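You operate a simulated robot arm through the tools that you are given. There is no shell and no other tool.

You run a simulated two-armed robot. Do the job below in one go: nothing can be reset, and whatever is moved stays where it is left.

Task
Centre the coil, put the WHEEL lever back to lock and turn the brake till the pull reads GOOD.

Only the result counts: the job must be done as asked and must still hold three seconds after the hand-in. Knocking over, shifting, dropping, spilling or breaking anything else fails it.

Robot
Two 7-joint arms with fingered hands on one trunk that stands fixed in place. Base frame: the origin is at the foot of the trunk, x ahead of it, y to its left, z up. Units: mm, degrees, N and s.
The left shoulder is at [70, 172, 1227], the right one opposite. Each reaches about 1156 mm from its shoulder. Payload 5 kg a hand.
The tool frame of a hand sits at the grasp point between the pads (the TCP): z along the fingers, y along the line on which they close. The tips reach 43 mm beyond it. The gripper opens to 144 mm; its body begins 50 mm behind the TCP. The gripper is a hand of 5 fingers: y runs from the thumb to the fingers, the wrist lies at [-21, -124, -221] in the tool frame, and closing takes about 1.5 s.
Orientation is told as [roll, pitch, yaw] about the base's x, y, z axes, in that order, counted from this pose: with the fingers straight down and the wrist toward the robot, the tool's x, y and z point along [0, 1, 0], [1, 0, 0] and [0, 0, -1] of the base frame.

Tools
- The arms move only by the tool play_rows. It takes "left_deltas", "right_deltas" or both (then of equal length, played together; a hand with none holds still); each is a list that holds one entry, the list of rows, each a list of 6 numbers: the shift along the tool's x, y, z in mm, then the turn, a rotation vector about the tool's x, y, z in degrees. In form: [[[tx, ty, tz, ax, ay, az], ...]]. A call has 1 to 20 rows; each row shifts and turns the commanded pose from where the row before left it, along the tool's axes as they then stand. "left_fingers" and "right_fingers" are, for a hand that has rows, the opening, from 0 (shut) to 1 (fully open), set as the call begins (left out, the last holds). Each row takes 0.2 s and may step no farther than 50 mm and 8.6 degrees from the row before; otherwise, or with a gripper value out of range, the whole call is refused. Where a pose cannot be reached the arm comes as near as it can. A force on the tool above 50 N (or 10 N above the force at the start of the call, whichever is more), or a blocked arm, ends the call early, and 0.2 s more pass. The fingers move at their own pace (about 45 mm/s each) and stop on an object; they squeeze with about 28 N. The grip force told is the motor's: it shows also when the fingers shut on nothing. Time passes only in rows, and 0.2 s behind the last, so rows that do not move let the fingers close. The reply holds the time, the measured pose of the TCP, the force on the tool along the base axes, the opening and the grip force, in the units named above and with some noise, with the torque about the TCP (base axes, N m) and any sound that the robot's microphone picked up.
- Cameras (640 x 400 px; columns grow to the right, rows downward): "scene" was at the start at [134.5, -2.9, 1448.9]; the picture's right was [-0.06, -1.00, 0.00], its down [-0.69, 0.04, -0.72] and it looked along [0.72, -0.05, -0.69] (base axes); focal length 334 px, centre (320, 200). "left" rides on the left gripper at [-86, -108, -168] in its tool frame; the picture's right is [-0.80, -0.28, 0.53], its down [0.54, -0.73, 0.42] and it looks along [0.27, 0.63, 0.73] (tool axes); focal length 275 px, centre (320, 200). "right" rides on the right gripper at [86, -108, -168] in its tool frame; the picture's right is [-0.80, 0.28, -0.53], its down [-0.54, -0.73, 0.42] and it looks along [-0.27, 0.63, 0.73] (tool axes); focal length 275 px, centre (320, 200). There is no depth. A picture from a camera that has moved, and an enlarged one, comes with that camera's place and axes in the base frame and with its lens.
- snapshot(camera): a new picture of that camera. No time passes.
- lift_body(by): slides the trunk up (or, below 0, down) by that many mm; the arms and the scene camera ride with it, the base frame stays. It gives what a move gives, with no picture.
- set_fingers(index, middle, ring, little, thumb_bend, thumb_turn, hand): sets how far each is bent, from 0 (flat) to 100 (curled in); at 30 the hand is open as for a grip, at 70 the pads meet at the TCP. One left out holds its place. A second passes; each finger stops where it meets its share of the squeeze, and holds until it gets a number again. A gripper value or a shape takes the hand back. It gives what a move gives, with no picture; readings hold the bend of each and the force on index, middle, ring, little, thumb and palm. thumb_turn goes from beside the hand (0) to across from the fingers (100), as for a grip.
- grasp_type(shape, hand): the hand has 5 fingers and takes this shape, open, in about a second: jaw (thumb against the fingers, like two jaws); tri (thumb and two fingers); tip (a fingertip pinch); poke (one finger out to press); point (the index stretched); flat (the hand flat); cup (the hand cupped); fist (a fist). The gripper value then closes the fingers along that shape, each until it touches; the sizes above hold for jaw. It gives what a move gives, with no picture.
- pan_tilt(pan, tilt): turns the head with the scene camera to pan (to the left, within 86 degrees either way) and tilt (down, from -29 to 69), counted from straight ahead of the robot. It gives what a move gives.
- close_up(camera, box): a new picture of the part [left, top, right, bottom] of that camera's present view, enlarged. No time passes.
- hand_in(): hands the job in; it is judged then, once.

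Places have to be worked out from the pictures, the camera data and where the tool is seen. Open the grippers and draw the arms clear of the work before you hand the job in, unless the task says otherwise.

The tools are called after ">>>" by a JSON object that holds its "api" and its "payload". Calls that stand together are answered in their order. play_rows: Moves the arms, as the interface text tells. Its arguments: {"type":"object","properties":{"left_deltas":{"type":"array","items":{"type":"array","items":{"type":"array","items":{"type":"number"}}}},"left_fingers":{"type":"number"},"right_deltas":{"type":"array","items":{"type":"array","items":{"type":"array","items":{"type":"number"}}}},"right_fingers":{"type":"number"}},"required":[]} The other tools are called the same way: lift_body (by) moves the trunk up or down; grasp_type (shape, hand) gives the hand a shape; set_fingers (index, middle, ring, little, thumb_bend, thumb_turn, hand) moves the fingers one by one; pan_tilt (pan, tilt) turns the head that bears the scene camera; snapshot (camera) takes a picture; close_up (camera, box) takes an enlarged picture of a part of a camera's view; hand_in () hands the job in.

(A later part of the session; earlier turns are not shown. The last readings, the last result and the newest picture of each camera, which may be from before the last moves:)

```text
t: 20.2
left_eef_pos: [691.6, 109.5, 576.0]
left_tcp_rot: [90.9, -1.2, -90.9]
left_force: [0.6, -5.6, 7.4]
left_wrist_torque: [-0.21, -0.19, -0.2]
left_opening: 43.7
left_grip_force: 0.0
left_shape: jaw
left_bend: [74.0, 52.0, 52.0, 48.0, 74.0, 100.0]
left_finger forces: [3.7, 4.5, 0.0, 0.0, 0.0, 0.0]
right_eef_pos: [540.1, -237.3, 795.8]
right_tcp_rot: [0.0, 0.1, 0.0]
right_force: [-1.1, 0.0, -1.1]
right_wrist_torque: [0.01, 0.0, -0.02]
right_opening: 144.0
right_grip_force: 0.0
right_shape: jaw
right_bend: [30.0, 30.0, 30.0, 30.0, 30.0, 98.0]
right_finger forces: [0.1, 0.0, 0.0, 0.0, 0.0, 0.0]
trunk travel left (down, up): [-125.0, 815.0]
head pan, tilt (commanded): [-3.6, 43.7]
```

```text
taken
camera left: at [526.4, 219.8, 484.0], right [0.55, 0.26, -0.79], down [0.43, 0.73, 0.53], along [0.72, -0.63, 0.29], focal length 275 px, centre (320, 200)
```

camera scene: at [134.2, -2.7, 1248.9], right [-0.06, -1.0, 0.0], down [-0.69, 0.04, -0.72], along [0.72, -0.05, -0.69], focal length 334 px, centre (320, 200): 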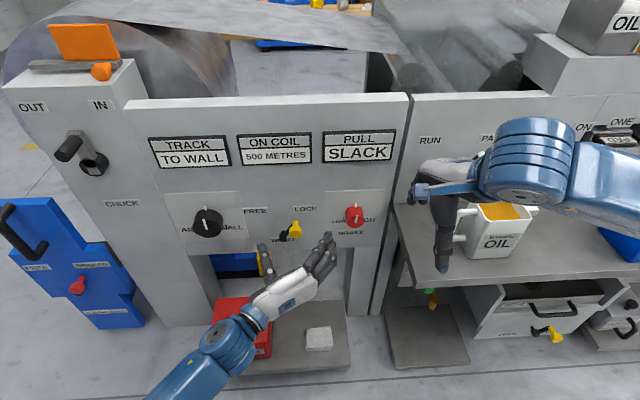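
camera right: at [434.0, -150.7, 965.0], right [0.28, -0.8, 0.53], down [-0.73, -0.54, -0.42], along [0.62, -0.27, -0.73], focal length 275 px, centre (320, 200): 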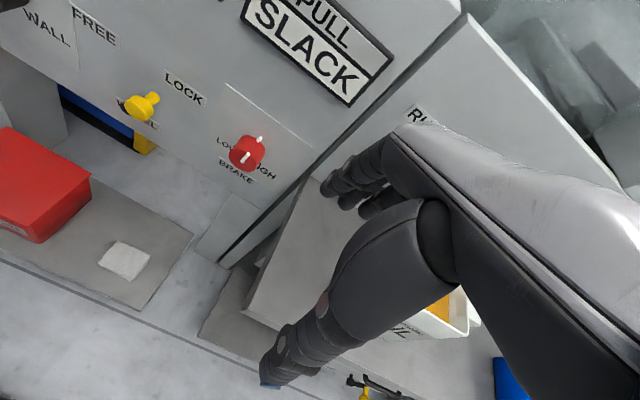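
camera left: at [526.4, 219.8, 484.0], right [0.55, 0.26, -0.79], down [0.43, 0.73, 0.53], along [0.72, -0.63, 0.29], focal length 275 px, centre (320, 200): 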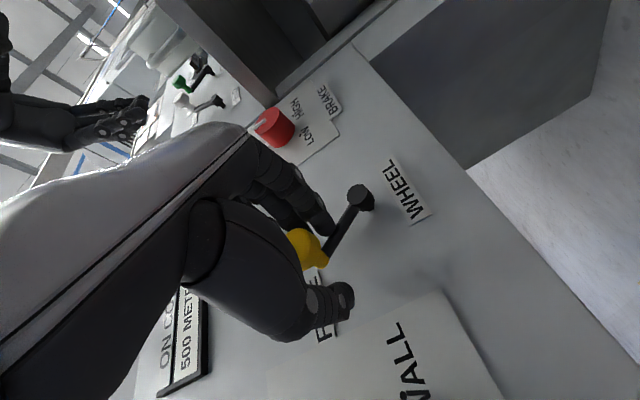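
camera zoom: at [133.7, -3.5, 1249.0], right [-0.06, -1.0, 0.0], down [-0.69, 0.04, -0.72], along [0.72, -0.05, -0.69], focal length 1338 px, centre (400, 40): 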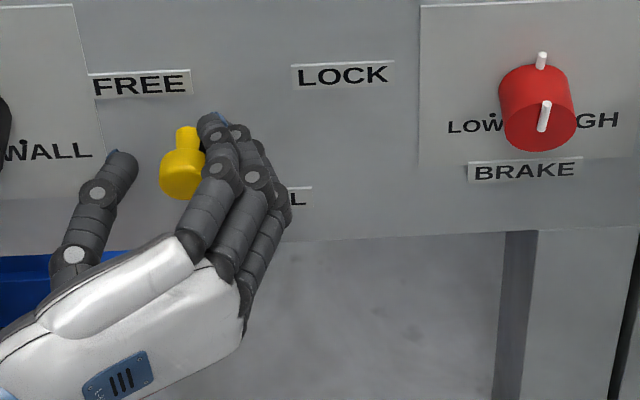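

The stop is felt (about 9 N) with the lever at FREE. I ease off, open the hand and draw it straight back.

>>> {"api": "play_rows", "payload": {"left_deltas": [[[2, 3, 0, 0, 0, 0], [0, 2, 0, 0, 0, 0], [0, 0, 0, 0, 0, 0], [0, 0, 0, 0, 0, 0], [0, 0, 0, 0, 0, 0], [0, 0, 0, 0, 0, 0], [0, 0, -15, 0, 0, 0], [0, 0, -25, 0, 0, 0], [0, 0, -25, 0, 0, 0], [0, 0, 0, 0, 0, 0]]], "left_fingers": 1.0}}

>>> {"api": "close_up", "payload": {"camera": "scene", "box": [140, 120, 400, 282]}}

```text
t: 22.4
left_eef_pos: [626.3, 106.2, 575.4]
left_tcp_rot: [90.8, -1.1, -90.9]
left_force: [0.3, 0.9, 0.2]
left_wrist_torque: [0.01, 0.03, -0.01]
left_opening: 143.8
left_grip_force: 0.0
left_shape: jaw
left_bend: [30.0, 30.0, 30.0, 30.0, 30.0, 98.0]
left_finger forces: [0.0, 0.0, 0.1, 0.0, 0.0, 0.0]
right_eef_pos: [543.3, -234.9, 796.8]
right_tcp_rot: [0.1, 0.2, 0.1]
right_force: [0.8, 0.4, 0.4]
right_wrist_torque: [0.0, 0.04, 0.02]
right_opening: 143.9
right_grip_force: 0.0
right_shape: jaw
right_bend: [30.0, 30.0, 30.0, 30.0, 30.0, 98.0]
right_finger forces: [0.0, 0.1, 0.0, 0.1, 0.0, 0.0]
trunk travel left (down, up): [-125.0, 815.0]
head pan, tilt (commanded): [-3.6, 43.7]
```

```text
2.46 times, centred on (270, 201) of scene
camera zoom: at [134.6, -3.0, 1248.8], right [-0.06, -1.0, 0.0], down [-0.69, 0.04, -0.72], along [0.72, -0.05, -0.69], focal length 823 px, centre (443, 198)
```

zoom: 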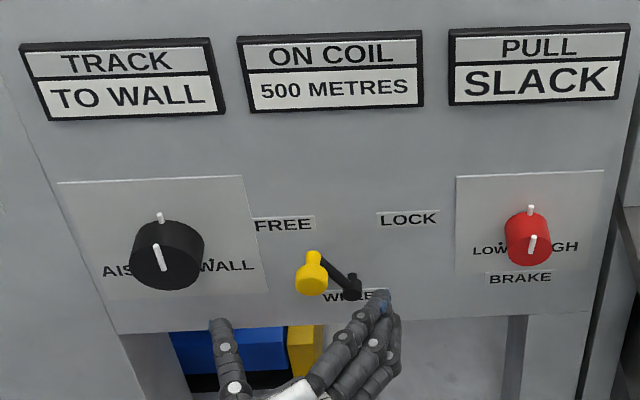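

The lever stays at FREE and no display changed. Now I move the hand across to the TRACK knob.

>>> {"api": "play_rows", "payload": {"left_deltas": [[[6, -37, 1, 0, 0, 0], [6, -37, 1, 0, 0, 0], [6, -37, 1, 0, 0, 0], [4, -36, 1, 0, 0, 0], [0, 0, 0, 0, 0, 0]]]}}

>>> {"api": "snapshot", "payload": {"camera": "left"}}

>>> {"api": "close_up", "payload": {"camera": "scene", "box": [120, 170, 296, 280]}}

```text
t: 23.6
left_eef_pos: [634.5, 253.3, 595.2]
left_tcp_rot: [90.8, -1.2, -90.9]
left_force: [0.6, -1.0, 0.6]
left_wrist_torque: [0.03, -0.02, 0.03]
left_opening: 143.8
left_grip_force: 0.1
left_shape: jaw
left_bend: [30.0, 30.0, 30.0, 30.0, 30.0, 98.0]
left_finger forces: [0.1, 0.0, 0.0, 0.0, 0.0, 0.1]
right_eef_pos: [542.3, -235.8, 795.7]
right_tcp_rot: [0.1, 0.1, 0.1]
right_force: [-0.1, -0.6, 0.2]
right_wrist_torque: [0.02, 0.01, 0.03]
right_opening: 143.8
right_grip_force: 0.1
right_shape: jaw
right_bend: [30.0, 30.0, 30.0, 30.0, 30.0, 98.0]
right_finger forces: [0.1, 0.0, 0.0, 0.0, 0.0, 0.1]
trunk travel left (down, up): [-125.0, 815.0]
head pan, tilt (commanded): [-3.6, 43.7]
```

```text
taken
camera left: at [468.2, 363.0, 504.1], right [0.55, 0.26, -0.79], down [0.43, 0.73, 0.53], along [0.72, -0.63, 0.29], focal length 275 px, centre (320, 200)
```

left: 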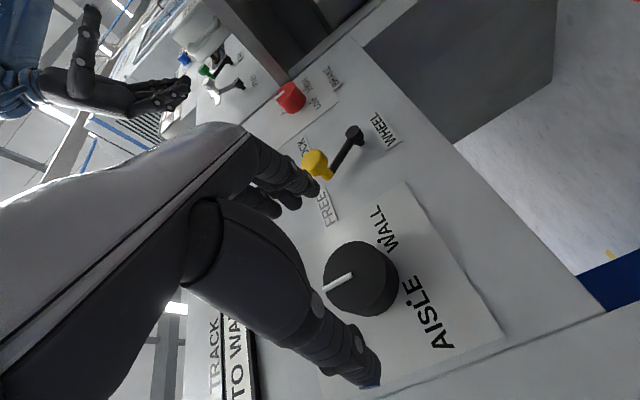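

```text
3.64 times, centred on (208, 225) of scene
camera zoom: at [134.4, -3.2, 1248.9], right [-0.06, -1.0, 0.0], down [-0.69, 0.04, -0.72], along [0.72, -0.05, -0.69], focal length 1216 px, centre (727, 109)
```

zoom: 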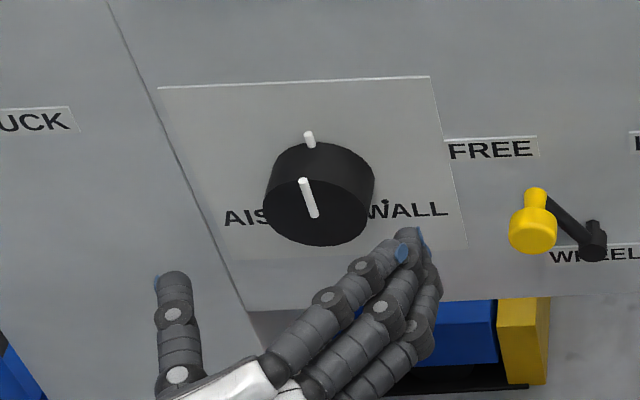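

The TRACK knob lies between thumb and fingers at about [722, 255, 595]. I advance so the finger ends overlap the knob without touching the panel.

>>> {"api": "play_rows", "payload": {"left_deltas": [[[0, 0, 20, 0, 0, 0], [0, 0, 20, 0, 0, 0], [0, 0, 18, 0, 0, 0], [0, 0, 12, 0, 0, 0], [0, 0, 0, 0, 0, 0]]]}}

>>> {"api": "close_up", "payload": {"camera": "scene", "box": [120, 170, 296, 280]}}

>>> {"api": "snapshot", "payload": {"camera": "left"}}

```text
t: 24.8
left_eef_pos: [701.5, 252.0, 595.7]
left_tcp_rot: [90.7, -1.1, -90.8]
left_force: [0.1, 0.4, -0.2]
left_wrist_torque: [0.01, 0.03, 0.0]
left_opening: 143.9
left_grip_force: 0.1
left_shape: jaw
left_bend: [30.0, 30.0, 30.0, 30.0, 30.0, 98.0]
left_finger forces: [0.0, 0.1, 0.0, 0.0, 0.1, 0.0]
right_eef_pos: [541.7, -235.9, 797.0]
right_tcp_rot: [0.0, 0.1, 0.0]
right_force: [0.6, 0.4, -0.7]
right_wrist_torque: [0.0, 0.01, 0.02]
right_opening: 143.6
right_grip_force: 0.0
right_shape: jaw
right_bend: [30.0, 30.0, 30.0, 30.0, 30.0, 98.0]
right_finger forces: [0.0, 0.0, 0.0, 0.0, 0.0, 0.0]
trunk travel left (down, up): [-125.0, 815.0]
head pan, tilt (commanded): [-3.6, 43.7]
```

```text
3.64 times, centred on (208, 225) of scene
camera zoom: at [134.3, -3.0, 1248.9], right [-0.06, -1.0, 0.0], down [-0.69, 0.04, -0.72], along [0.72, -0.05, -0.69], focal length 1216 px, centre (727, 109)
```

zoom: 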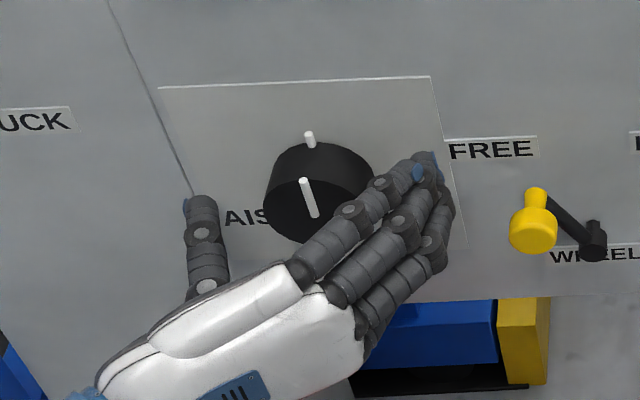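

```text
taken
camera left: at [536.6, 361.6, 504.9], right [0.55, 0.26, -0.79], down [0.43, 0.73, 0.53], along [0.72, -0.63, 0.29], focal length 275 px, centre (320, 200)
```

left: 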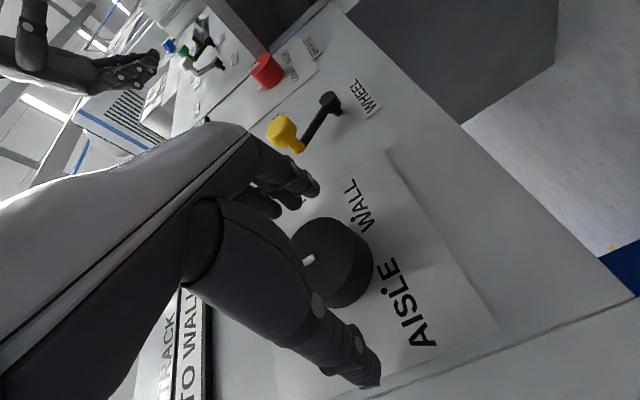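

Thumb and fingers are on both sides of the knob with no contact. I close the hand onto it.

>>> {"api": "play_rows", "payload": {"left_deltas": [[[0, 0, 0, 0, 0, 0], [0, 0, 0, 0, 0, 0], [0, 0, 0, 0, 0, 0], [0, 0, 0, 0, 0, 0], [0, 0, 0, 0, 0, 0], [0, 0, 0, 0, 0, 0], [0, 0, 0, 0, 0, 0]]], "left_fingers": 0.0}}

>>> {"api": "close_up", "payload": {"camera": "scene", "box": [120, 170, 296, 280]}}

>>> {"api": "snapshot", "payload": {"camera": "left"}}

```text
t: 26.4
left_eef_pos: [701.1, 251.5, 595.2]
left_tcp_rot: [90.7, -1.1, -90.8]
left_force: [1.6, 3.0, 0.7]
left_wrist_torque: [-0.04, 0.01, 0.08]
left_opening: 63.9
left_grip_force: 27.9
left_shape: jaw
left_bend: [74.0, 47.0, 48.0, 45.0, 72.0, 100.0]
left_finger forces: [13.4, 7.6, 0.1, 0.1, 24.1, 0.0]
right_eef_pos: [541.9, -236.4, 796.4]
right_tcp_rot: [0.0, 0.1, 0.0]
right_force: [0.6, 0.6, -0.4]
right_wrist_torque: [0.0, 0.01, 0.01]
right_opening: 143.7
right_grip_force: 0.0
right_shape: jaw
right_bend: [30.0, 30.0, 30.0, 30.0, 30.0, 98.0]
right_finger forces: [0.1, 0.1, 0.1, 0.0, 0.0, 0.0]
trunk travel left (down, up): [-125.0, 815.0]
head pan, tilt (commanded): [-3.6, 43.7]
```

```text
3.64 times, centred on (208, 225) of scene
camera zoom: at [134.4, -2.7, 1248.9], right [-0.06, -1.0, 0.0], down [-0.69, 0.04, -0.72], along [0.72, -0.05, -0.69], focal length 1216 px, centre (727, 109)
```

zoom: 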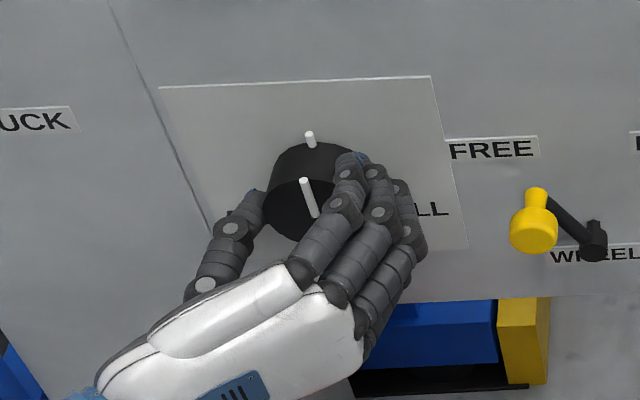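

```text
taken
camera left: at [536.6, 362.1, 504.8], right [0.55, 0.26, -0.79], down [0.43, 0.73, 0.53], along [0.72, -0.63, 0.29], focal length 275 px, centre (320, 200)
```

left: 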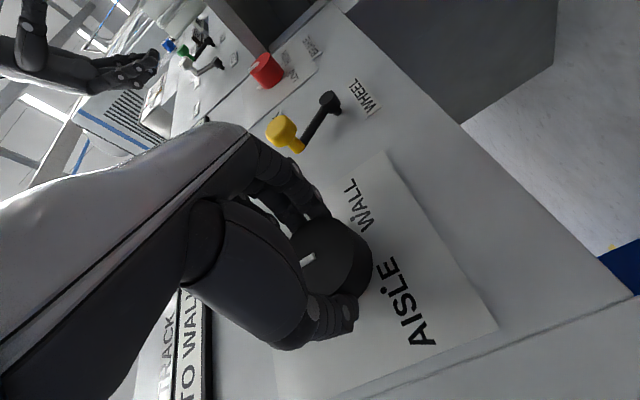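

The knob is gripped with about 24 N. I turn it counter-clockwise (toward AISLE) in small steps by 20 degrees and check the display.

>>> {"api": "play_rows", "payload": {"left_deltas": [[[0, 0, 0, 0, 0, -4], [0, 0, 0, 0, 0, -4], [0, 0, 0, 0, 0, -4], [0, 0, 0, 0, 0, -4], [0, 0, 0, 0, 0, -4], [0, 0, 0, 0, 0, 0]]]}}

>>> {"api": "close_up", "payload": {"camera": "scene", "box": [120, 120, 280, 220]}}

>>> {"api": "close_up", "payload": {"camera": "scene", "box": [120, 170, 296, 280]}}

```text
t: 27.8
left_eef_pos: [702.9, 251.6, 595.3]
left_tcp_rot: [91.0, -21.2, -91.2]
left_force: [-6.1, -3.3, 0.1]
left_wrist_torque: [0.06, -0.01, -0.11]
left_opening: 64.0
left_grip_force: 28.1
left_shape: jaw
left_bend: [74.0, 46.0, 48.0, 45.0, 73.0, 100.0]
left_finger forces: [16.7, 10.0, 0.1, 0.0, 23.6, 0.0]
right_eef_pos: [542.0, -236.7, 796.0]
right_tcp_rot: [0.0, 0.1, 0.0]
right_force: [0.3, -0.2, 0.0]
right_wrist_torque: [0.0, 0.03, -0.02]
right_opening: 143.7
right_grip_force: 0.1
right_shape: jaw
right_bend: [30.0, 30.0, 30.0, 30.0, 30.0, 98.0]
right_finger forces: [0.1, 0.0, 0.0, 0.0, 0.1, 0.0]
trunk travel left (down, up): [-125.0, 815.0]
head pan, tilt (commanded): [-3.6, 43.7]
```

```text
4.00 times, centred on (200, 170) of scene
camera zoom: at [134.0, -3.2, 1248.9], right [-0.06, -1.0, 0.0], down [-0.69, 0.04, -0.72], along [0.72, -0.05, -0.69], focal length 1338 px, centre (800, 320)
```

zoom: 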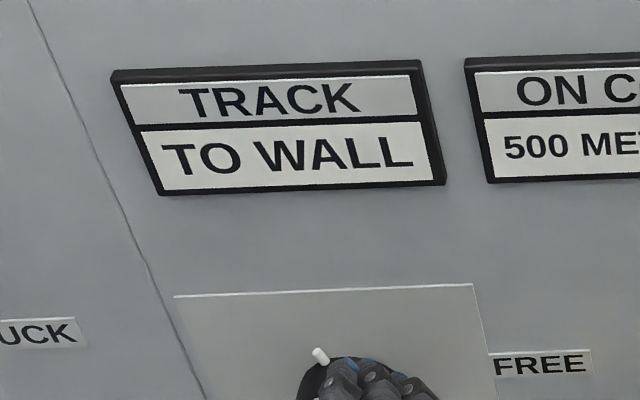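

```text
3.64 times, centred on (208, 225) of scene
camera zoom: at [134.0, -3.2, 1248.9], right [-0.06, -1.0, 0.0], down [-0.69, 0.04, -0.72], along [0.72, -0.05, -0.69], focal length 1216 px, centre (727, 109)
```

zoom: 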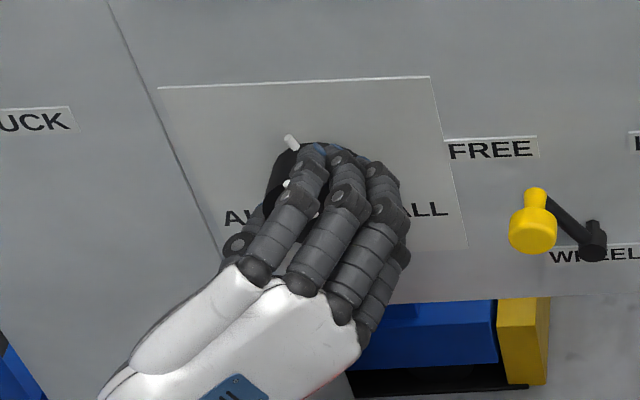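

The knob turns with the hand (its peg has swung left), display still TO WALL. I continue by a further 20 degrees.

>>> {"api": "play_rows", "payload": {"left_deltas": [[[0, 0, 0, 0, 0, -4], [0, 0, 0, 0, 0, -4], [0, 0, 0, 0, 0, -4], [0, 0, 0, 0, 0, -4], [0, 0, 0, 0, 0, -4], [0, 0, 0, 0, 0, 0]]]}}

>>> {"api": "close_up", "payload": {"camera": "scene", "box": [120, 120, 280, 220]}}

>>> {"api": "close_up", "payload": {"camera": "scene", "box": [120, 170, 296, 280]}}

```text
t: 29.2
left_eef_pos: [703.6, 250.4, 593.9]
left_tcp_rot: [91.1, -41.1, -91.7]
left_force: [-6.7, -7.8, -1.2]
left_wrist_torque: [0.09, -0.03, -0.26]
left_opening: 64.3
left_grip_force: 27.8
left_shape: jaw
left_bend: [74.0, 46.0, 48.0, 45.0, 73.0, 100.0]
left_finger forces: [18.0, 10.2, 0.0, 0.1, 23.5, 0.0]
right_eef_pos: [541.1, -236.2, 796.0]
right_tcp_rot: [0.0, 0.2, 0.0]
right_force: [0.3, -0.2, -0.5]
right_wrist_torque: [0.01, 0.03, 0.01]
right_opening: 143.9
right_grip_force: 0.1
right_shape: jaw
right_bend: [30.0, 30.0, 30.0, 30.0, 30.0, 98.0]
right_finger forces: [0.0, 0.1, 0.0, 0.0, 0.0, 0.0]
trunk travel left (down, up): [-125.0, 815.0]
head pan, tilt (commanded): [-3.6, 43.7]
```

```text
4.00 times, centred on (200, 170) of scene
camera zoom: at [134.1, -3.5, 1248.9], right [-0.06, -1.0, 0.0], down [-0.69, 0.04, -0.72], along [0.72, -0.05, -0.69], focal length 1338 px, centre (800, 320)
```

zoom: 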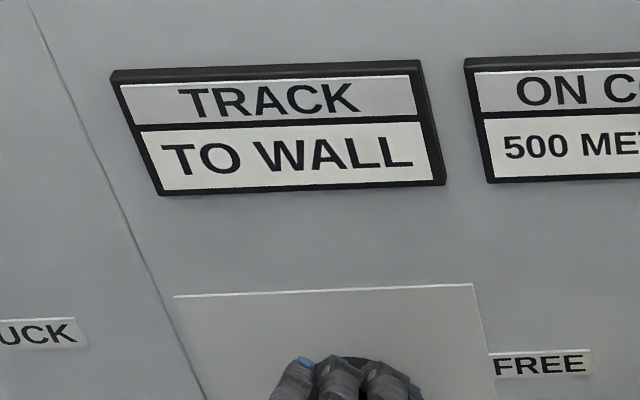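

```text
3.64 times, centred on (208, 225) of scene
camera zoom: at [134.1, -3.5, 1248.9], right [-0.06, -1.0, 0.0], down [-0.69, 0.04, -0.72], along [0.72, -0.05, -0.69], focal length 1216 px, centre (727, 109)
```

zoom: 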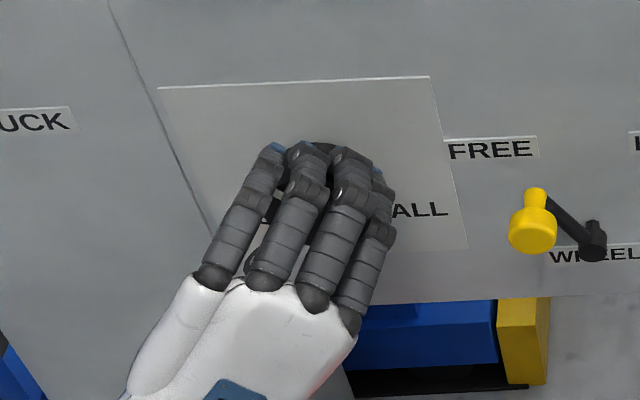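

Forty degrees turned, still TO WALL. I check the pointer with the left camera before going on.

>>> {"api": "snapshot", "payload": {"camera": "left"}}

>>> {"api": "play_rows", "payload": {"left_deltas": [[[0, 0, 0, 0, 0, -4], [0, 0, 0, 0, 0, -4], [0, 0, 0, 0, 0, -4], [0, 0, 0, 0, 0, -4], [0, 0, 0, 0, 0, -4], [0, 0, 0, 0, 0, 0]]]}}

>>> {"api": "close_up", "payload": {"camera": "scene", "box": [120, 120, 296, 230]}}

>>> {"api": "snapshot", "payload": {"camera": "left"}}

```text
taken
camera left: at [536.7, 279.6, 455.6], right [0.54, -0.32, -0.78], down [0.44, 0.9, -0.06], along [0.72, -0.31, 0.62], focal length 275 px, centre (320, 200)
```

left: 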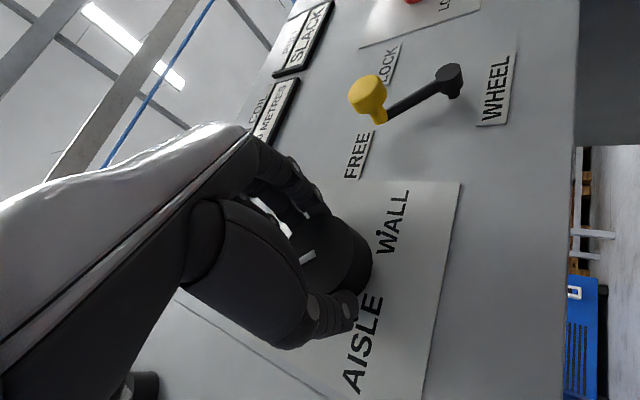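

```text
t: 30.6
left_eef_pos: [702.5, 252.1, 594.6]
left_tcp_rot: [91.8, -61.2, -92.4]
left_force: [-7.9, -12.5, -2.9]
left_wrist_torque: [0.11, -0.05, -0.42]
left_opening: 64.6
left_grip_force: 28.0
left_shape: jaw
left_bend: [74.0, 46.0, 48.0, 45.0, 73.0, 100.0]
left_finger forces: [18.5, 8.7, 0.0, 0.1, 24.5, 0.1]
right_eef_pos: [542.3, -237.4, 796.1]
right_tcp_rot: [0.0, 0.1, 0.0]
right_force: [0.9, -0.1, 1.2]
right_wrist_torque: [0.01, -0.03, 0.02]
right_opening: 143.9
right_grip_force: 0.1
right_shape: jaw
right_bend: [30.0, 30.0, 30.0, 30.0, 30.0, 98.0]
right_finger forces: [0.0, 0.0, 0.0, 0.1, 0.1, 0.0]
trunk travel left (down, up): [-125.0, 815.0]
head pan, tilt (commanded): [-3.6, 43.7]
```

```text
3.64 times, centred on (208, 175) of scene
camera zoom: at [134.0, -3.7, 1248.9], right [-0.06, -1.0, 0.0], down [-0.69, 0.04, -0.72], along [0.72, -0.04, -0.69], focal length 1216 px, centre (727, 291)
```

zoom: 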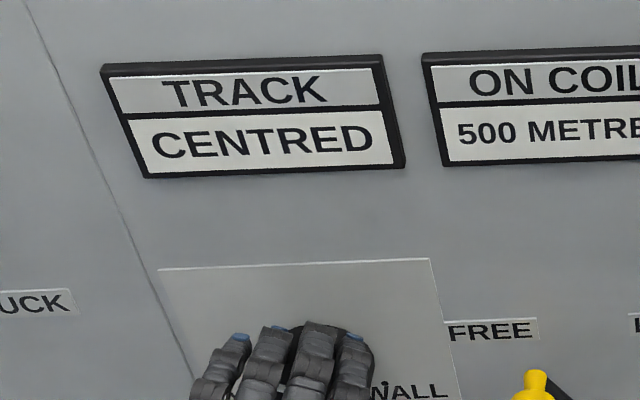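

```text
taken
camera left: at [536.0, 231.5, 455.6], right [0.53, -0.57, -0.62], down [0.44, 0.82, -0.37], along [0.72, -0.08, 0.69], focal length 275 px, centre (320, 200)
```

left: 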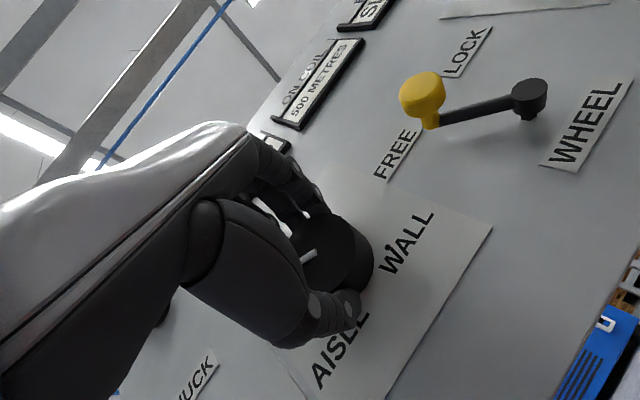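

TRACK now reads CENTRED at about 60 degrees of turn. I turn 3 degrees more to see whether I am inside the band and not on its edge.

>>> {"api": "play_rows", "payload": {"left_deltas": [[[0, 0, 0, 0, 0, -3], [0, 0, 0, 0, 0, 0]]]}}

>>> {"api": "close_up", "payload": {"camera": "scene", "box": [120, 120, 296, 230]}}

```text
t: 31.2
left_eef_pos: [702.4, 251.4, 595.4]
left_tcp_rot: [92.0, -64.2, -92.5]
left_force: [-5.9, -14.4, -0.7]
left_wrist_torque: [0.14, -0.06, -0.45]
left_opening: 64.6
left_grip_force: 28.2
left_shape: jaw
left_bend: [74.0, 46.0, 48.0, 45.0, 73.0, 99.0]
left_finger forces: [18.8, 8.5, 0.0, 0.0, 24.3, 0.1]
right_eef_pos: [542.7, -236.1, 797.1]
right_tcp_rot: [0.0, 0.1, -0.1]
right_force: [-0.3, -0.7, -0.3]
right_wrist_torque: [-0.01, 0.0, 0.0]
right_opening: 143.9
right_grip_force: 0.1
right_shape: jaw
right_bend: [30.0, 30.0, 30.0, 30.0, 30.0, 98.0]
right_finger forces: [0.2, 0.0, 0.0, 0.1, 0.0, 0.1]
trunk travel left (down, up): [-125.0, 815.0]
head pan, tilt (commanded): [-3.6, 43.7]
```

```text
3.64 times, centred on (208, 175) of scene
camera zoom: at [134.2, -3.9, 1248.9], right [-0.06, -1.0, 0.0], down [-0.69, 0.04, -0.72], along [0.72, -0.04, -0.69], focal length 1216 px, centre (727, 291)
```

zoom: 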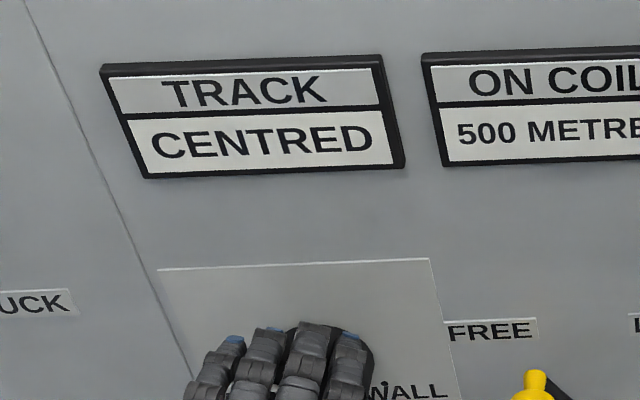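

Still CENTRED, so I'm inside the band. I open the hand and draw it straight back, then recheck the display.

>>> {"api": "play_rows", "payload": {"left_deltas": [[[0, 0, 0, 0, 0, 0], [0, 0, 0, 0, 0, 0], [0, 0, 0, 0, 0, 0], [0, 0, 0, 0, 0, 0], [0, 0, 0, 0, 0, 0], [0, 0, -20, 0, 0, 0], [0, 0, -30, 0, 0, 0], [0, 0, -30, 0, 0, 0], [0, 0, 0, 0, 0, 0]]], "left_fingers": 1.0}}

>>> {"api": "close_up", "payload": {"camera": "scene", "box": [140, 120, 400, 282]}}

>>> {"api": "snapshot", "payload": {"camera": "left"}}

```text
t: 33.2
left_eef_pos: [622.8, 253.0, 592.7]
left_tcp_rot: [91.9, -64.1, -92.5]
left_force: [-0.5, 0.9, -0.6]
left_wrist_torque: [0.01, -0.01, -0.02]
left_opening: 143.8
left_grip_force: 0.0
left_shape: jaw
left_bend: [30.0, 30.0, 30.0, 30.0, 30.0, 98.0]
left_finger forces: [0.0, 0.0, 0.0, 0.0, 0.0, 0.1]
right_eef_pos: [542.0, -237.0, 795.9]
right_tcp_rot: [0.0, 0.2, 0.0]
right_force: [1.1, 0.2, 0.0]
right_wrist_torque: [-0.01, 0.03, 0.01]
right_opening: 143.7
right_grip_force: 0.1
right_shape: jaw
right_bend: [30.0, 30.0, 30.0, 30.0, 30.0, 98.0]
right_finger forces: [0.0, 0.0, 0.0, 0.0, 0.0, 0.0]
trunk travel left (down, up): [-125.0, 815.0]
head pan, tilt (commanded): [-3.6, 43.7]
```

```text
2.46 times, centred on (270, 201) of scene
camera zoom: at [134.6, -3.0, 1248.8], right [-0.06, -1.0, 0.0], down [-0.69, 0.04, -0.72], along [0.72, -0.05, -0.69], focal length 823 px, centre (443, 198)
```

zoom: 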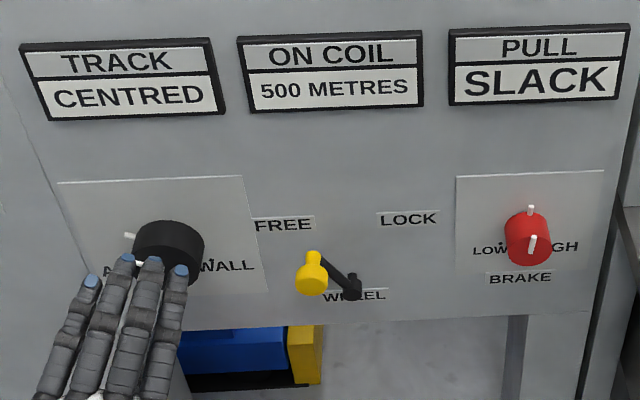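

```text
taken
camera left: at [455.7, 226.5, 454.6], right [0.53, -0.6, -0.6], down [0.44, 0.8, -0.41], along [0.72, -0.04, 0.69], focal length 275 px, centre (320, 200)
```

left: 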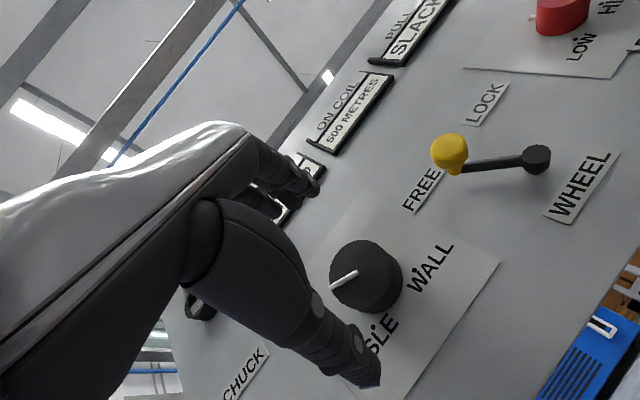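

TRACK stays CENTRED after release. Now I roll the hand back so that thumb is left and fingers right, for the WHEEL lever.

>>> {"api": "play_rows", "payload": {"left_deltas": [[[0, 0, 0, 0, 0, 8], [0, 0, 0, 0, 0, 8], [0, 0, 0, 0, 0, 8], [0, 0, 0, 0, 0, 8], [0, 0, 0, 0, 0, 8], [0, 0, 0, 0, 0, 8], [0, 0, 0, 0, 0, 8], [0, 0, 0, 0, 0, 7], [0, 0, 0, 0, 0, 0]]]}}

>>> {"api": "snapshot", "payload": {"camera": "left"}}

```text
t: 35.2
left_eef_pos: [622.9, 253.0, 593.4]
left_tcp_rot: [90.8, -1.1, -90.8]
left_force: [-0.4, -0.4, 0.0]
left_wrist_torque: [0.02, 0.0, 0.02]
left_opening: 143.7
left_grip_force: 0.0
left_shape: jaw
left_bend: [30.0, 30.0, 30.0, 30.0, 30.0, 98.0]
left_finger forces: [0.0, 0.0, 0.0, 0.0, 0.0, 0.1]
right_eef_pos: [540.7, -237.0, 796.9]
right_tcp_rot: [0.0, 0.1, 0.0]
right_force: [1.2, -1.3, 0.3]
right_wrist_torque: [-0.01, 0.0, -0.03]
right_opening: 143.7
right_grip_force: 0.0
right_shape: jaw
right_bend: [30.0, 30.0, 30.0, 30.0, 30.0, 98.0]
right_finger forces: [0.0, 0.0, 0.0, 0.0, 0.0, 0.0]
trunk travel left (down, up): [-125.0, 815.0]
head pan, tilt (commanded): [-3.6, 43.7]
```

```text
taken
camera left: at [456.9, 363.0, 502.5], right [0.55, 0.26, -0.79], down [0.43, 0.73, 0.53], along [0.72, -0.63, 0.29], focal length 275 px, centre (320, 200)
```

left: 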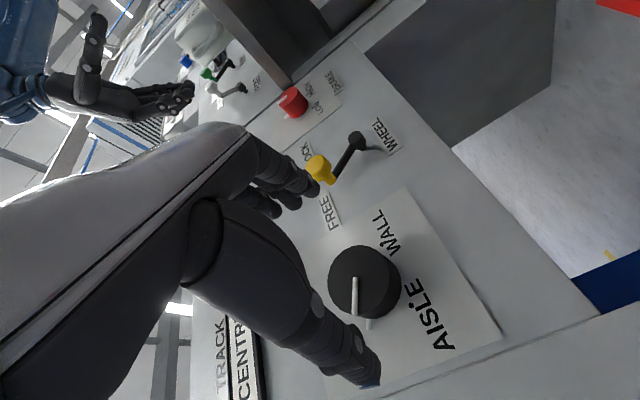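

Now I move to the lever's FREE position, about [705, 108, 577], stopping in front of it.

>>> {"api": "play_rows", "payload": {"left_deltas": [[[-4, 36, 2, 0, 0, 0], [-4, 37, 2, 0, 0, 0], [-4, 36, 2, 0, 0, 0], [-4, 36, 1, 0, 0, 0], [0, 0, 0, 0, 0, 0]]]}}

>>> {"api": "snapshot", "payload": {"camera": "left"}}

```text
t: 36.4
left_eef_pos: [629.5, 108.1, 581.0]
left_tcp_rot: [90.8, -1.2, -90.8]
left_force: [-0.3, 0.2, 0.0]
left_wrist_torque: [-0.01, -0.02, -0.01]
left_opening: 144.0
left_grip_force: 0.0
left_shape: jaw
left_bend: [30.0, 30.0, 30.0, 30.0, 30.0, 98.0]
left_finger forces: [0.0, 0.1, 0.0, 0.1, 0.0, 0.1]
right_eef_pos: [542.0, -237.7, 796.4]
right_tcp_rot: [0.0, 0.1, 0.1]
right_force: [0.1, 0.2, -0.2]
right_wrist_torque: [0.0, -0.01, 0.02]
right_opening: 143.8
right_grip_force: 0.1
right_shape: jaw
right_bend: [30.0, 30.0, 30.0, 30.0, 30.0, 98.0]
right_finger forces: [0.0, 0.1, 0.0, 0.0, 0.1, 0.0]
trunk travel left (down, up): [-125.0, 815.0]
head pan, tilt (commanded): [-3.6, 43.7]
```

```text
taken
camera left: at [463.5, 218.4, 488.8], right [0.55, 0.26, -0.79], down [0.43, 0.73, 0.53], along [0.72, -0.63, 0.29], focal length 275 px, centre (320, 200)
```

left: 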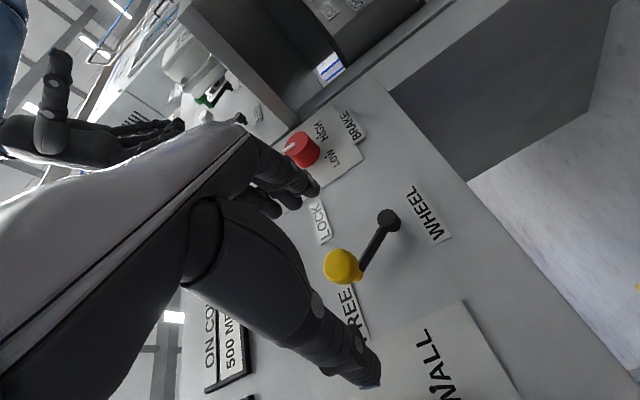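

The left camera puts the lever knob at about [705, 98, 587], the mirror image of its LOCK place. I correct the aim, advance, then close to the loose cage.

>>> {"api": "play_rows", "payload": {"left_deltas": [[[5, 9, 0, 0, 0, 0], [0, 0, 16, 0, 0, 0], [0, 0, 16, 0, 0, 0], [0, 0, 16, 0, 0, 0], [0, 0, 13, 0, 0, 0], [0, 0, 0, 0, 0, 0]]]}}

>>> {"api": "play_rows", "payload": {"left_deltas": [[[0, 0, 0, 0, 0, 0], [0, 0, 0, 0, 0, 0], [0, 0, 0, 0, 0, 0], [0, 0, 0, 0, 0, 0], [0, 0, 0, 0, 0, 0], [0, 0, 0, 0, 0, 0], [0, 0, 0, 0, 0, 0]]], "left_fingers": 0.29}}

>>> {"api": "close_up", "payload": {"camera": "scene", "box": [220, 190, 380, 290]}}

>>> {"api": "snapshot", "payload": {"camera": "left"}}

```text
t: 37.8
left_eef_pos: [689.0, 98.4, 585.7]
left_tcp_rot: [90.9, -1.3, -91.0]
left_force: [-0.3, -0.2, -0.9]
left_wrist_torque: [0.0, 0.0, 0.0]
left_opening: 144.0
left_grip_force: 0.0
left_shape: jaw
left_bend: [30.0, 30.0, 30.0, 30.0, 30.0, 98.0]
left_finger forces: [0.0, 0.1, 0.0, 0.0, 0.0, 0.1]
right_eef_pos: [540.9, -235.8, 796.3]
right_tcp_rot: [0.0, 0.2, -0.1]
right_force: [-0.4, 0.5, 0.4]
right_wrist_torque: [-0.02, -0.01, 0.03]
right_opening: 144.0
right_grip_force: 0.1
right_shape: jaw
right_bend: [30.0, 30.0, 30.0, 30.0, 30.0, 98.0]
right_finger forces: [0.1, 0.1, 0.0, 0.2, 0.0, 0.0]
trunk travel left (down, up): [-125.0, 815.0]
head pan, tilt (commanded): [-3.6, 43.7]
```

```text
t: 39.4
left_eef_pos: [689.2, 97.8, 586.4]
left_tcp_rot: [90.8, -1.1, -90.8]
left_force: [-0.2, 0.2, 0.7]
left_wrist_torque: [0.02, 0.01, 0.0]
left_opening: 42.0
left_grip_force: 0.1
left_shape: jaw
left_bend: [74.0, 54.0, 52.0, 48.0, 74.0, 100.0]
left_finger forces: [0.1, 0.0, 0.0, 0.0, 0.1, 0.1]
right_eef_pos: [541.7, -236.2, 795.8]
right_tcp_rot: [0.0, 0.1, 0.1]
right_force: [-0.2, -0.2, 0.3]
right_wrist_torque: [-0.01, -0.03, 0.01]
right_opening: 144.0
right_grip_force: 0.0
right_shape: jaw
right_bend: [30.0, 30.0, 30.0, 30.0, 30.0, 98.0]
right_finger forces: [0.0, 0.0, 0.0, 0.0, 0.0, 0.0]
trunk travel left (down, up): [-125.0, 815.0]
head pan, tilt (commanded): [-3.6, 43.7]
```

```text
4.00 times, centred on (300, 240) of scene
camera zoom: at [134.4, -3.0, 1248.9], right [-0.06, -1.0, 0.0], down [-0.69, 0.04, -0.72], along [0.72, -0.05, -0.69], focal length 1338 px, centre (400, 40)
```

zoom: 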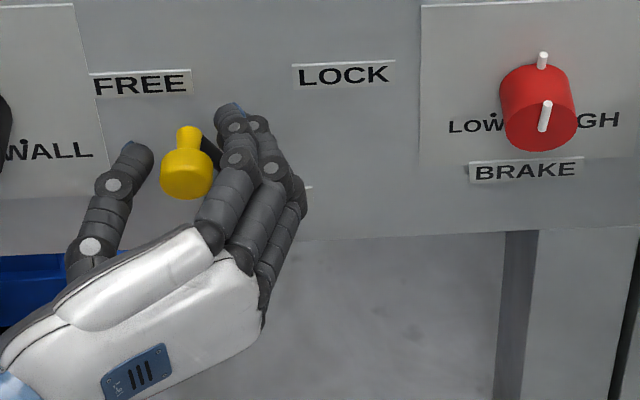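

```text
taken
camera left: at [523.1, 208.2, 495.0], right [0.55, 0.26, -0.79], down [0.43, 0.73, 0.53], along [0.72, -0.63, 0.29], focal length 275 px, centre (320, 200)
```

left: 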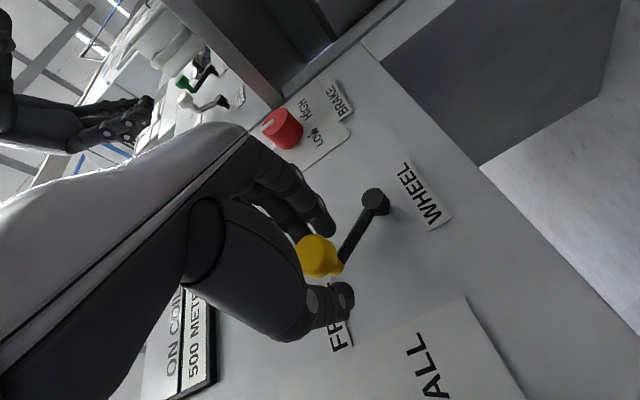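

The knob is caged again. I carry it back along the arc over the top to LOCK, the thumb pushing.

>>> {"api": "play_rows", "payload": {"left_deltas": [[[5.5, 12, 0, 0, 0, 0], [3.5, 12, 0, 0, 0, 0], [1.5, 12, 0, 0, 0, 0], [-1, 12, 0, 0, 0, 0], [-3, 12, 0, 0, 0, 0], [-5, 12, 0, 0, 0, 0], [-2, 4, 0, 0, 0, 0], [0, 0, 0, 0, 0, 0]]]}}

>>> {"api": "close_up", "payload": {"camera": "scene", "box": [220, 190, 380, 290]}}

>>> {"api": "snapshot", "payload": {"camera": "left"}}

```text
t: 41.2
left_eef_pos: [687.3, 21.8, 588.4]
left_tcp_rot: [90.9, -1.1, -90.9]
left_force: [0.1, 0.7, 0.9]
left_wrist_torque: [0.0, 0.0, 0.04]
left_opening: 42.3
left_grip_force: 0.1
left_shape: jaw
left_bend: [74.0, 54.0, 52.0, 48.0, 73.0, 100.0]
left_finger forces: [0.0, 0.0, 0.1, 0.1, 0.7, 0.0]
right_eef_pos: [541.8, -235.8, 796.4]
right_tcp_rot: [0.1, 0.1, 0.0]
right_force: [0.5, 0.5, 0.1]
right_wrist_torque: [0.01, -0.01, -0.03]
right_opening: 143.6
right_grip_force: 0.0
right_shape: jaw
right_bend: [30.0, 30.0, 30.0, 30.0, 30.0, 98.0]
right_finger forces: [0.1, 0.0, 0.0, 0.1, 0.0, 0.1]
trunk travel left (down, up): [-125.0, 815.0]
head pan, tilt (commanded): [-3.6, 43.7]
```

```text
4.00 times, centred on (300, 240) of scene
camera zoom: at [134.4, -3.0, 1248.9], right [-0.06, -1.0, 0.0], down [-0.69, 0.04, -0.72], along [0.72, -0.05, -0.69], focal length 1338 px, centre (400, 40)
```

zoom: 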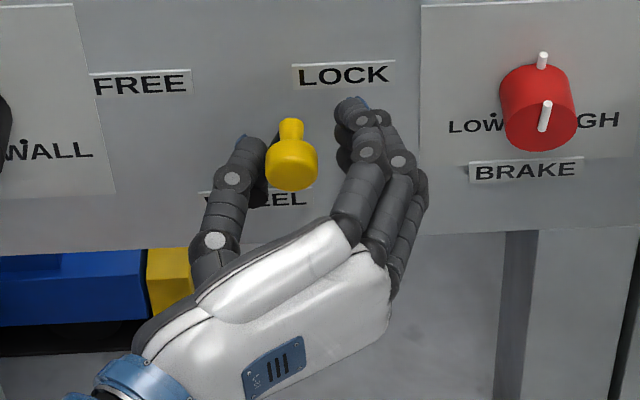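

```text
taken
camera left: at [522.0, 132.1, 496.7], right [0.55, 0.26, -0.79], down [0.43, 0.73, 0.53], along [0.72, -0.63, 0.29], focal length 275 px, centre (320, 200)
```

left: 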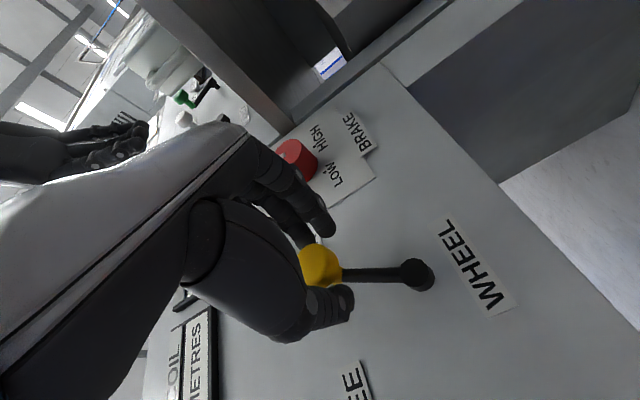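

The lever knob is still about 7 mm short of where it first stood. I push on along the arc until the stop is felt.

>>> {"api": "play_rows", "payload": {"left_deltas": [[[-2, 4, 0, 0, 0, 0], [-2.5, 4, 0, 0, 0, 0], [-2, 3, 0, 0, 0, 0], [0, 0, 0, 0, 0, 0]]]}}

>>> {"api": "close_up", "payload": {"camera": "scene", "box": [220, 190, 380, 290]}}

```text
t: 42.2
left_eef_pos: [686.1, 10.5, 582.0]
left_tcp_rot: [90.8, -1.2, -90.9]
left_force: [1.2, 3.3, 1.9]
left_wrist_torque: [0.05, -0.05, 0.15]
left_opening: 43.3
left_grip_force: 0.0
left_shape: jaw
left_bend: [74.0, 54.0, 52.0, 48.0, 72.0, 100.0]
left_finger forces: [0.1, 0.0, 0.0, 0.0, 3.8, 0.0]
right_eef_pos: [542.7, -236.3, 797.5]
right_tcp_rot: [0.0, 0.1, 0.0]
right_force: [0.0, -0.2, 0.4]
right_wrist_torque: [0.0, -0.04, 0.0]
right_opening: 143.8
right_grip_force: 0.0
right_shape: jaw
right_bend: [30.0, 30.0, 30.0, 30.0, 30.0, 98.0]
right_finger forces: [0.0, 0.1, 0.1, 0.1, 0.0, 0.0]
trunk travel left (down, up): [-125.0, 815.0]
head pan, tilt (commanded): [-3.6, 43.7]
```

```text
4.00 times, centred on (300, 240) of scene
camera zoom: at [134.2, -2.7, 1248.9], right [-0.06, -1.0, 0.0], down [-0.69, 0.04, -0.72], along [0.72, -0.05, -0.69], focal length 1338 px, centre (400, 40)
```

zoom: 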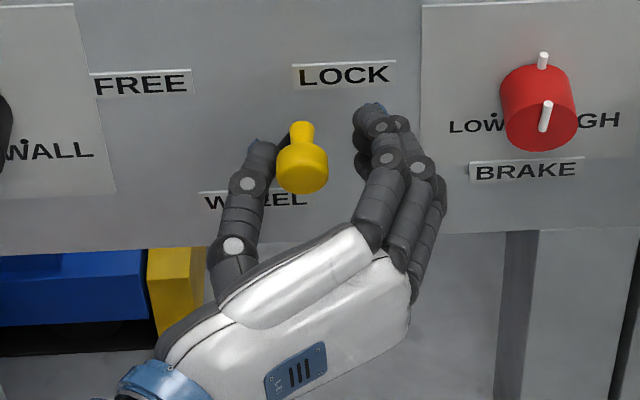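

The knob is back at its first place and the thumb force rises to 3.8 N, so the stop is near. One more small nudge confirms it.

>>> {"api": "play_rows", "payload": {"left_deltas": [[[-1.5, 3, 0, 0, 0, 0], [0, 0, 0, 0, 0, 0]]]}}

>>> {"api": "close_up", "payload": {"camera": "scene", "box": [220, 190, 380, 290]}}

```text
t: 42.8
left_eef_pos: [686.5, 9.1, 581.0]
left_tcp_rot: [90.8, -1.1, -90.7]
left_force: [-1.4, 6.7, 2.7]
left_wrist_torque: [0.06, -0.11, 0.24]
left_opening: 43.9
left_grip_force: 0.0
left_shape: jaw
left_bend: [74.0, 54.0, 52.0, 48.0, 72.0, 100.0]
left_finger forces: [0.0, 0.0, 0.1, 0.1, 5.7, 0.0]
right_eef_pos: [541.4, -236.7, 796.4]
right_tcp_rot: [0.0, 0.0, 0.0]
right_force: [0.2, -0.5, -1.0]
right_wrist_torque: [0.01, 0.0, -0.05]
right_opening: 143.7
right_grip_force: 0.0
right_shape: jaw
right_bend: [30.0, 30.0, 30.0, 30.0, 30.0, 98.0]
right_finger forces: [0.0, 0.1, 0.1, 0.0, 0.1, 0.0]
trunk travel left (down, up): [-125.0, 815.0]
head pan, tilt (commanded): [-3.6, 43.7]
```

```text
4.00 times, centred on (300, 240) of scene
camera zoom: at [134.1, -2.6, 1248.9], right [-0.06, -1.0, 0.0], down [-0.69, 0.04, -0.72], along [0.72, -0.05, -0.69], focal length 1338 px, centre (400, 40)
```

zoom: 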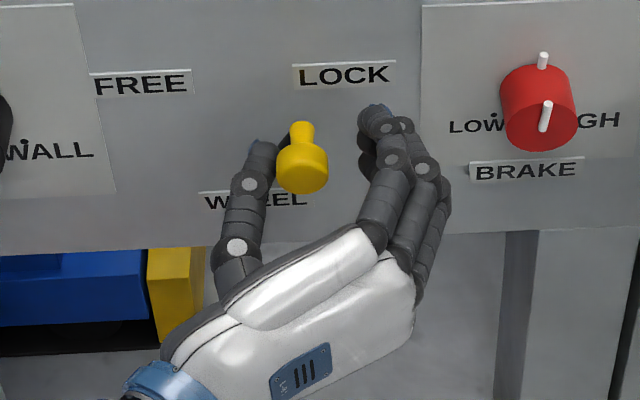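

The stop is reached at LOCK. I ease the thumb off and draw back straight with the hand still half closed, to stay clear of the brake knob.

>>> {"api": "play_rows", "payload": {"left_deltas": [[[1, -4, 0, 0, 0, 0], [0, 0, -12, 0, 0, 0], [0, 0, -20, 0, 0, 0], [0, 0, -25, 0, 0, 0], [0, 0, 0, 0, 0, 0]]]}}

>>> {"api": "close_up", "payload": {"camera": "scene", "box": [140, 120, 400, 282]}}

>>> {"api": "snapshot", "payload": {"camera": "left"}}

```text
t: 44.0
left_eef_pos: [630.4, 11.6, 578.4]
left_tcp_rot: [90.9, -1.2, -90.9]
left_force: [0.4, 0.5, 0.3]
left_wrist_torque: [0.02, 0.0, 0.0]
left_opening: 41.7
left_grip_force: 0.1
left_shape: jaw
left_bend: [74.0, 54.0, 52.0, 48.0, 74.0, 100.0]
left_finger forces: [0.1, 0.0, 0.1, 0.0, 0.0, 0.1]
right_eef_pos: [542.0, -235.8, 796.5]
right_tcp_rot: [0.0, 0.2, 0.1]
right_force: [0.0, 0.3, -1.0]
right_wrist_torque: [0.0, 0.02, 0.0]
right_opening: 143.9
right_grip_force: 0.0
right_shape: jaw
right_bend: [30.0, 30.0, 30.0, 30.0, 30.0, 98.0]
right_finger forces: [0.0, 0.1, 0.0, 0.0, 0.1, 0.0]
trunk travel left (down, up): [-125.0, 815.0]
head pan, tilt (commanded): [-3.6, 43.7]
```

```text
2.46 times, centred on (270, 201) of scene
camera zoom: at [134.6, -3.1, 1248.8], right [-0.06, -1.0, 0.0], down [-0.69, 0.04, -0.72], along [0.72, -0.05, -0.69], focal length 823 px, centre (443, 198)
```

zoom: 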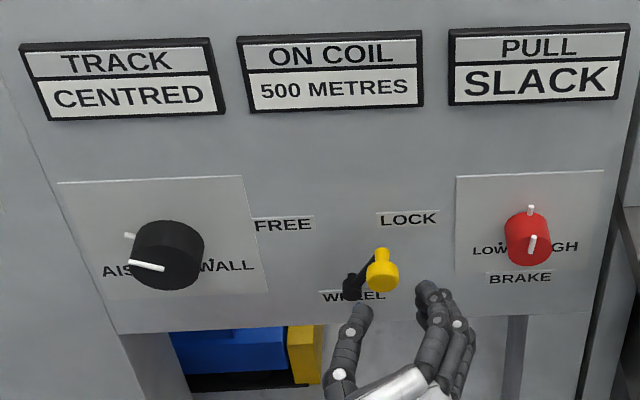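

```text
taken
camera left: at [464.8, 121.4, 488.0], right [0.55, 0.26, -0.79], down [0.43, 0.73, 0.53], along [0.72, -0.63, 0.29], focal length 275 px, centre (320, 200)
```

left: 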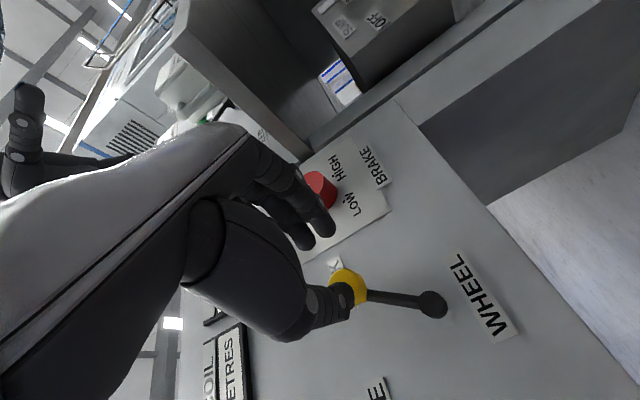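

Lever stands at LOCK and TRACK stays CENTRED. The brake knob sits in front of the right shoulder, so I use the right hand for it; first I send the left hand away to the left.

>>> {"api": "play_rows", "payload": {"left_deltas": [[[0, 0, -25, 0, 0, 0], [0, 0, -25, 0, 0, 0], [0, -45, 0, 0, 0, 0], [0, -45, 0, 0, 0, 0], [0, -45, 0, 0, 0, 0], [0, -45, 0, 0, 0, 0], [0, -45, 0, 0, 0, 0], [0, -45, 0, 0, 0, 0], [0, -30, 0, 0, 0, 0], [0, 0, 0, 0, 0, 0]]], "left_fingers": 1.0}}

>>> {"api": "snapshot", "payload": {"camera": "scene"}}

```text
t: 46.2
left_eef_pos: [584.7, 315.2, 574.1]
left_tcp_rot: [90.8, -1.3, -90.8]
left_force: [-0.3, -0.1, -0.4]
left_wrist_torque: [-0.02, -0.02, -0.04]
left_opening: 143.6
left_grip_force: 0.1
left_shape: jaw
left_bend: [30.0, 30.0, 30.0, 30.0, 30.0, 98.0]
left_finger forces: [0.0, 0.0, 0.1, 0.0, 0.1, 0.1]
right_eef_pos: [541.6, -237.2, 795.9]
right_tcp_rot: [-0.1, 0.1, 0.0]
right_force: [0.9, 1.5, -0.5]
right_wrist_torque: [0.03, -0.02, 0.0]
right_opening: 143.9
right_grip_force: 0.0
right_shape: jaw
right_bend: [30.0, 30.0, 30.0, 30.0, 30.0, 98.0]
right_finger forces: [0.0, 0.0, 0.0, 0.1, 0.1, 0.1]
trunk travel left (down, up): [-125.0, 815.0]
head pan, tilt (commanded): [-3.6, 43.7]
```

```text
taken
camera scene: at [134.3, -3.1, 1248.9], right [-0.06, -1.0, 0.0], down [-0.69, 0.04, -0.72], along [0.72, -0.05, -0.69], focal length 334 px, centre (320, 200)
```

scene: 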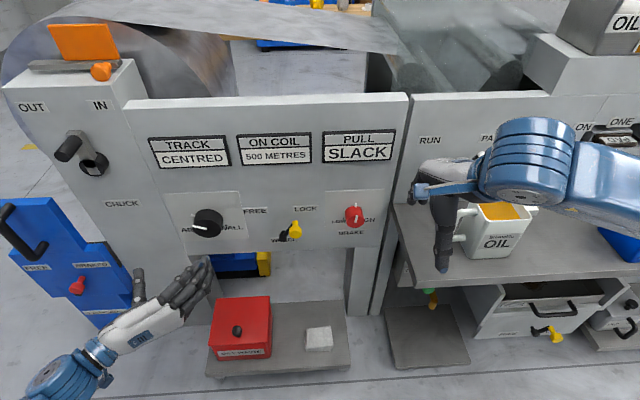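

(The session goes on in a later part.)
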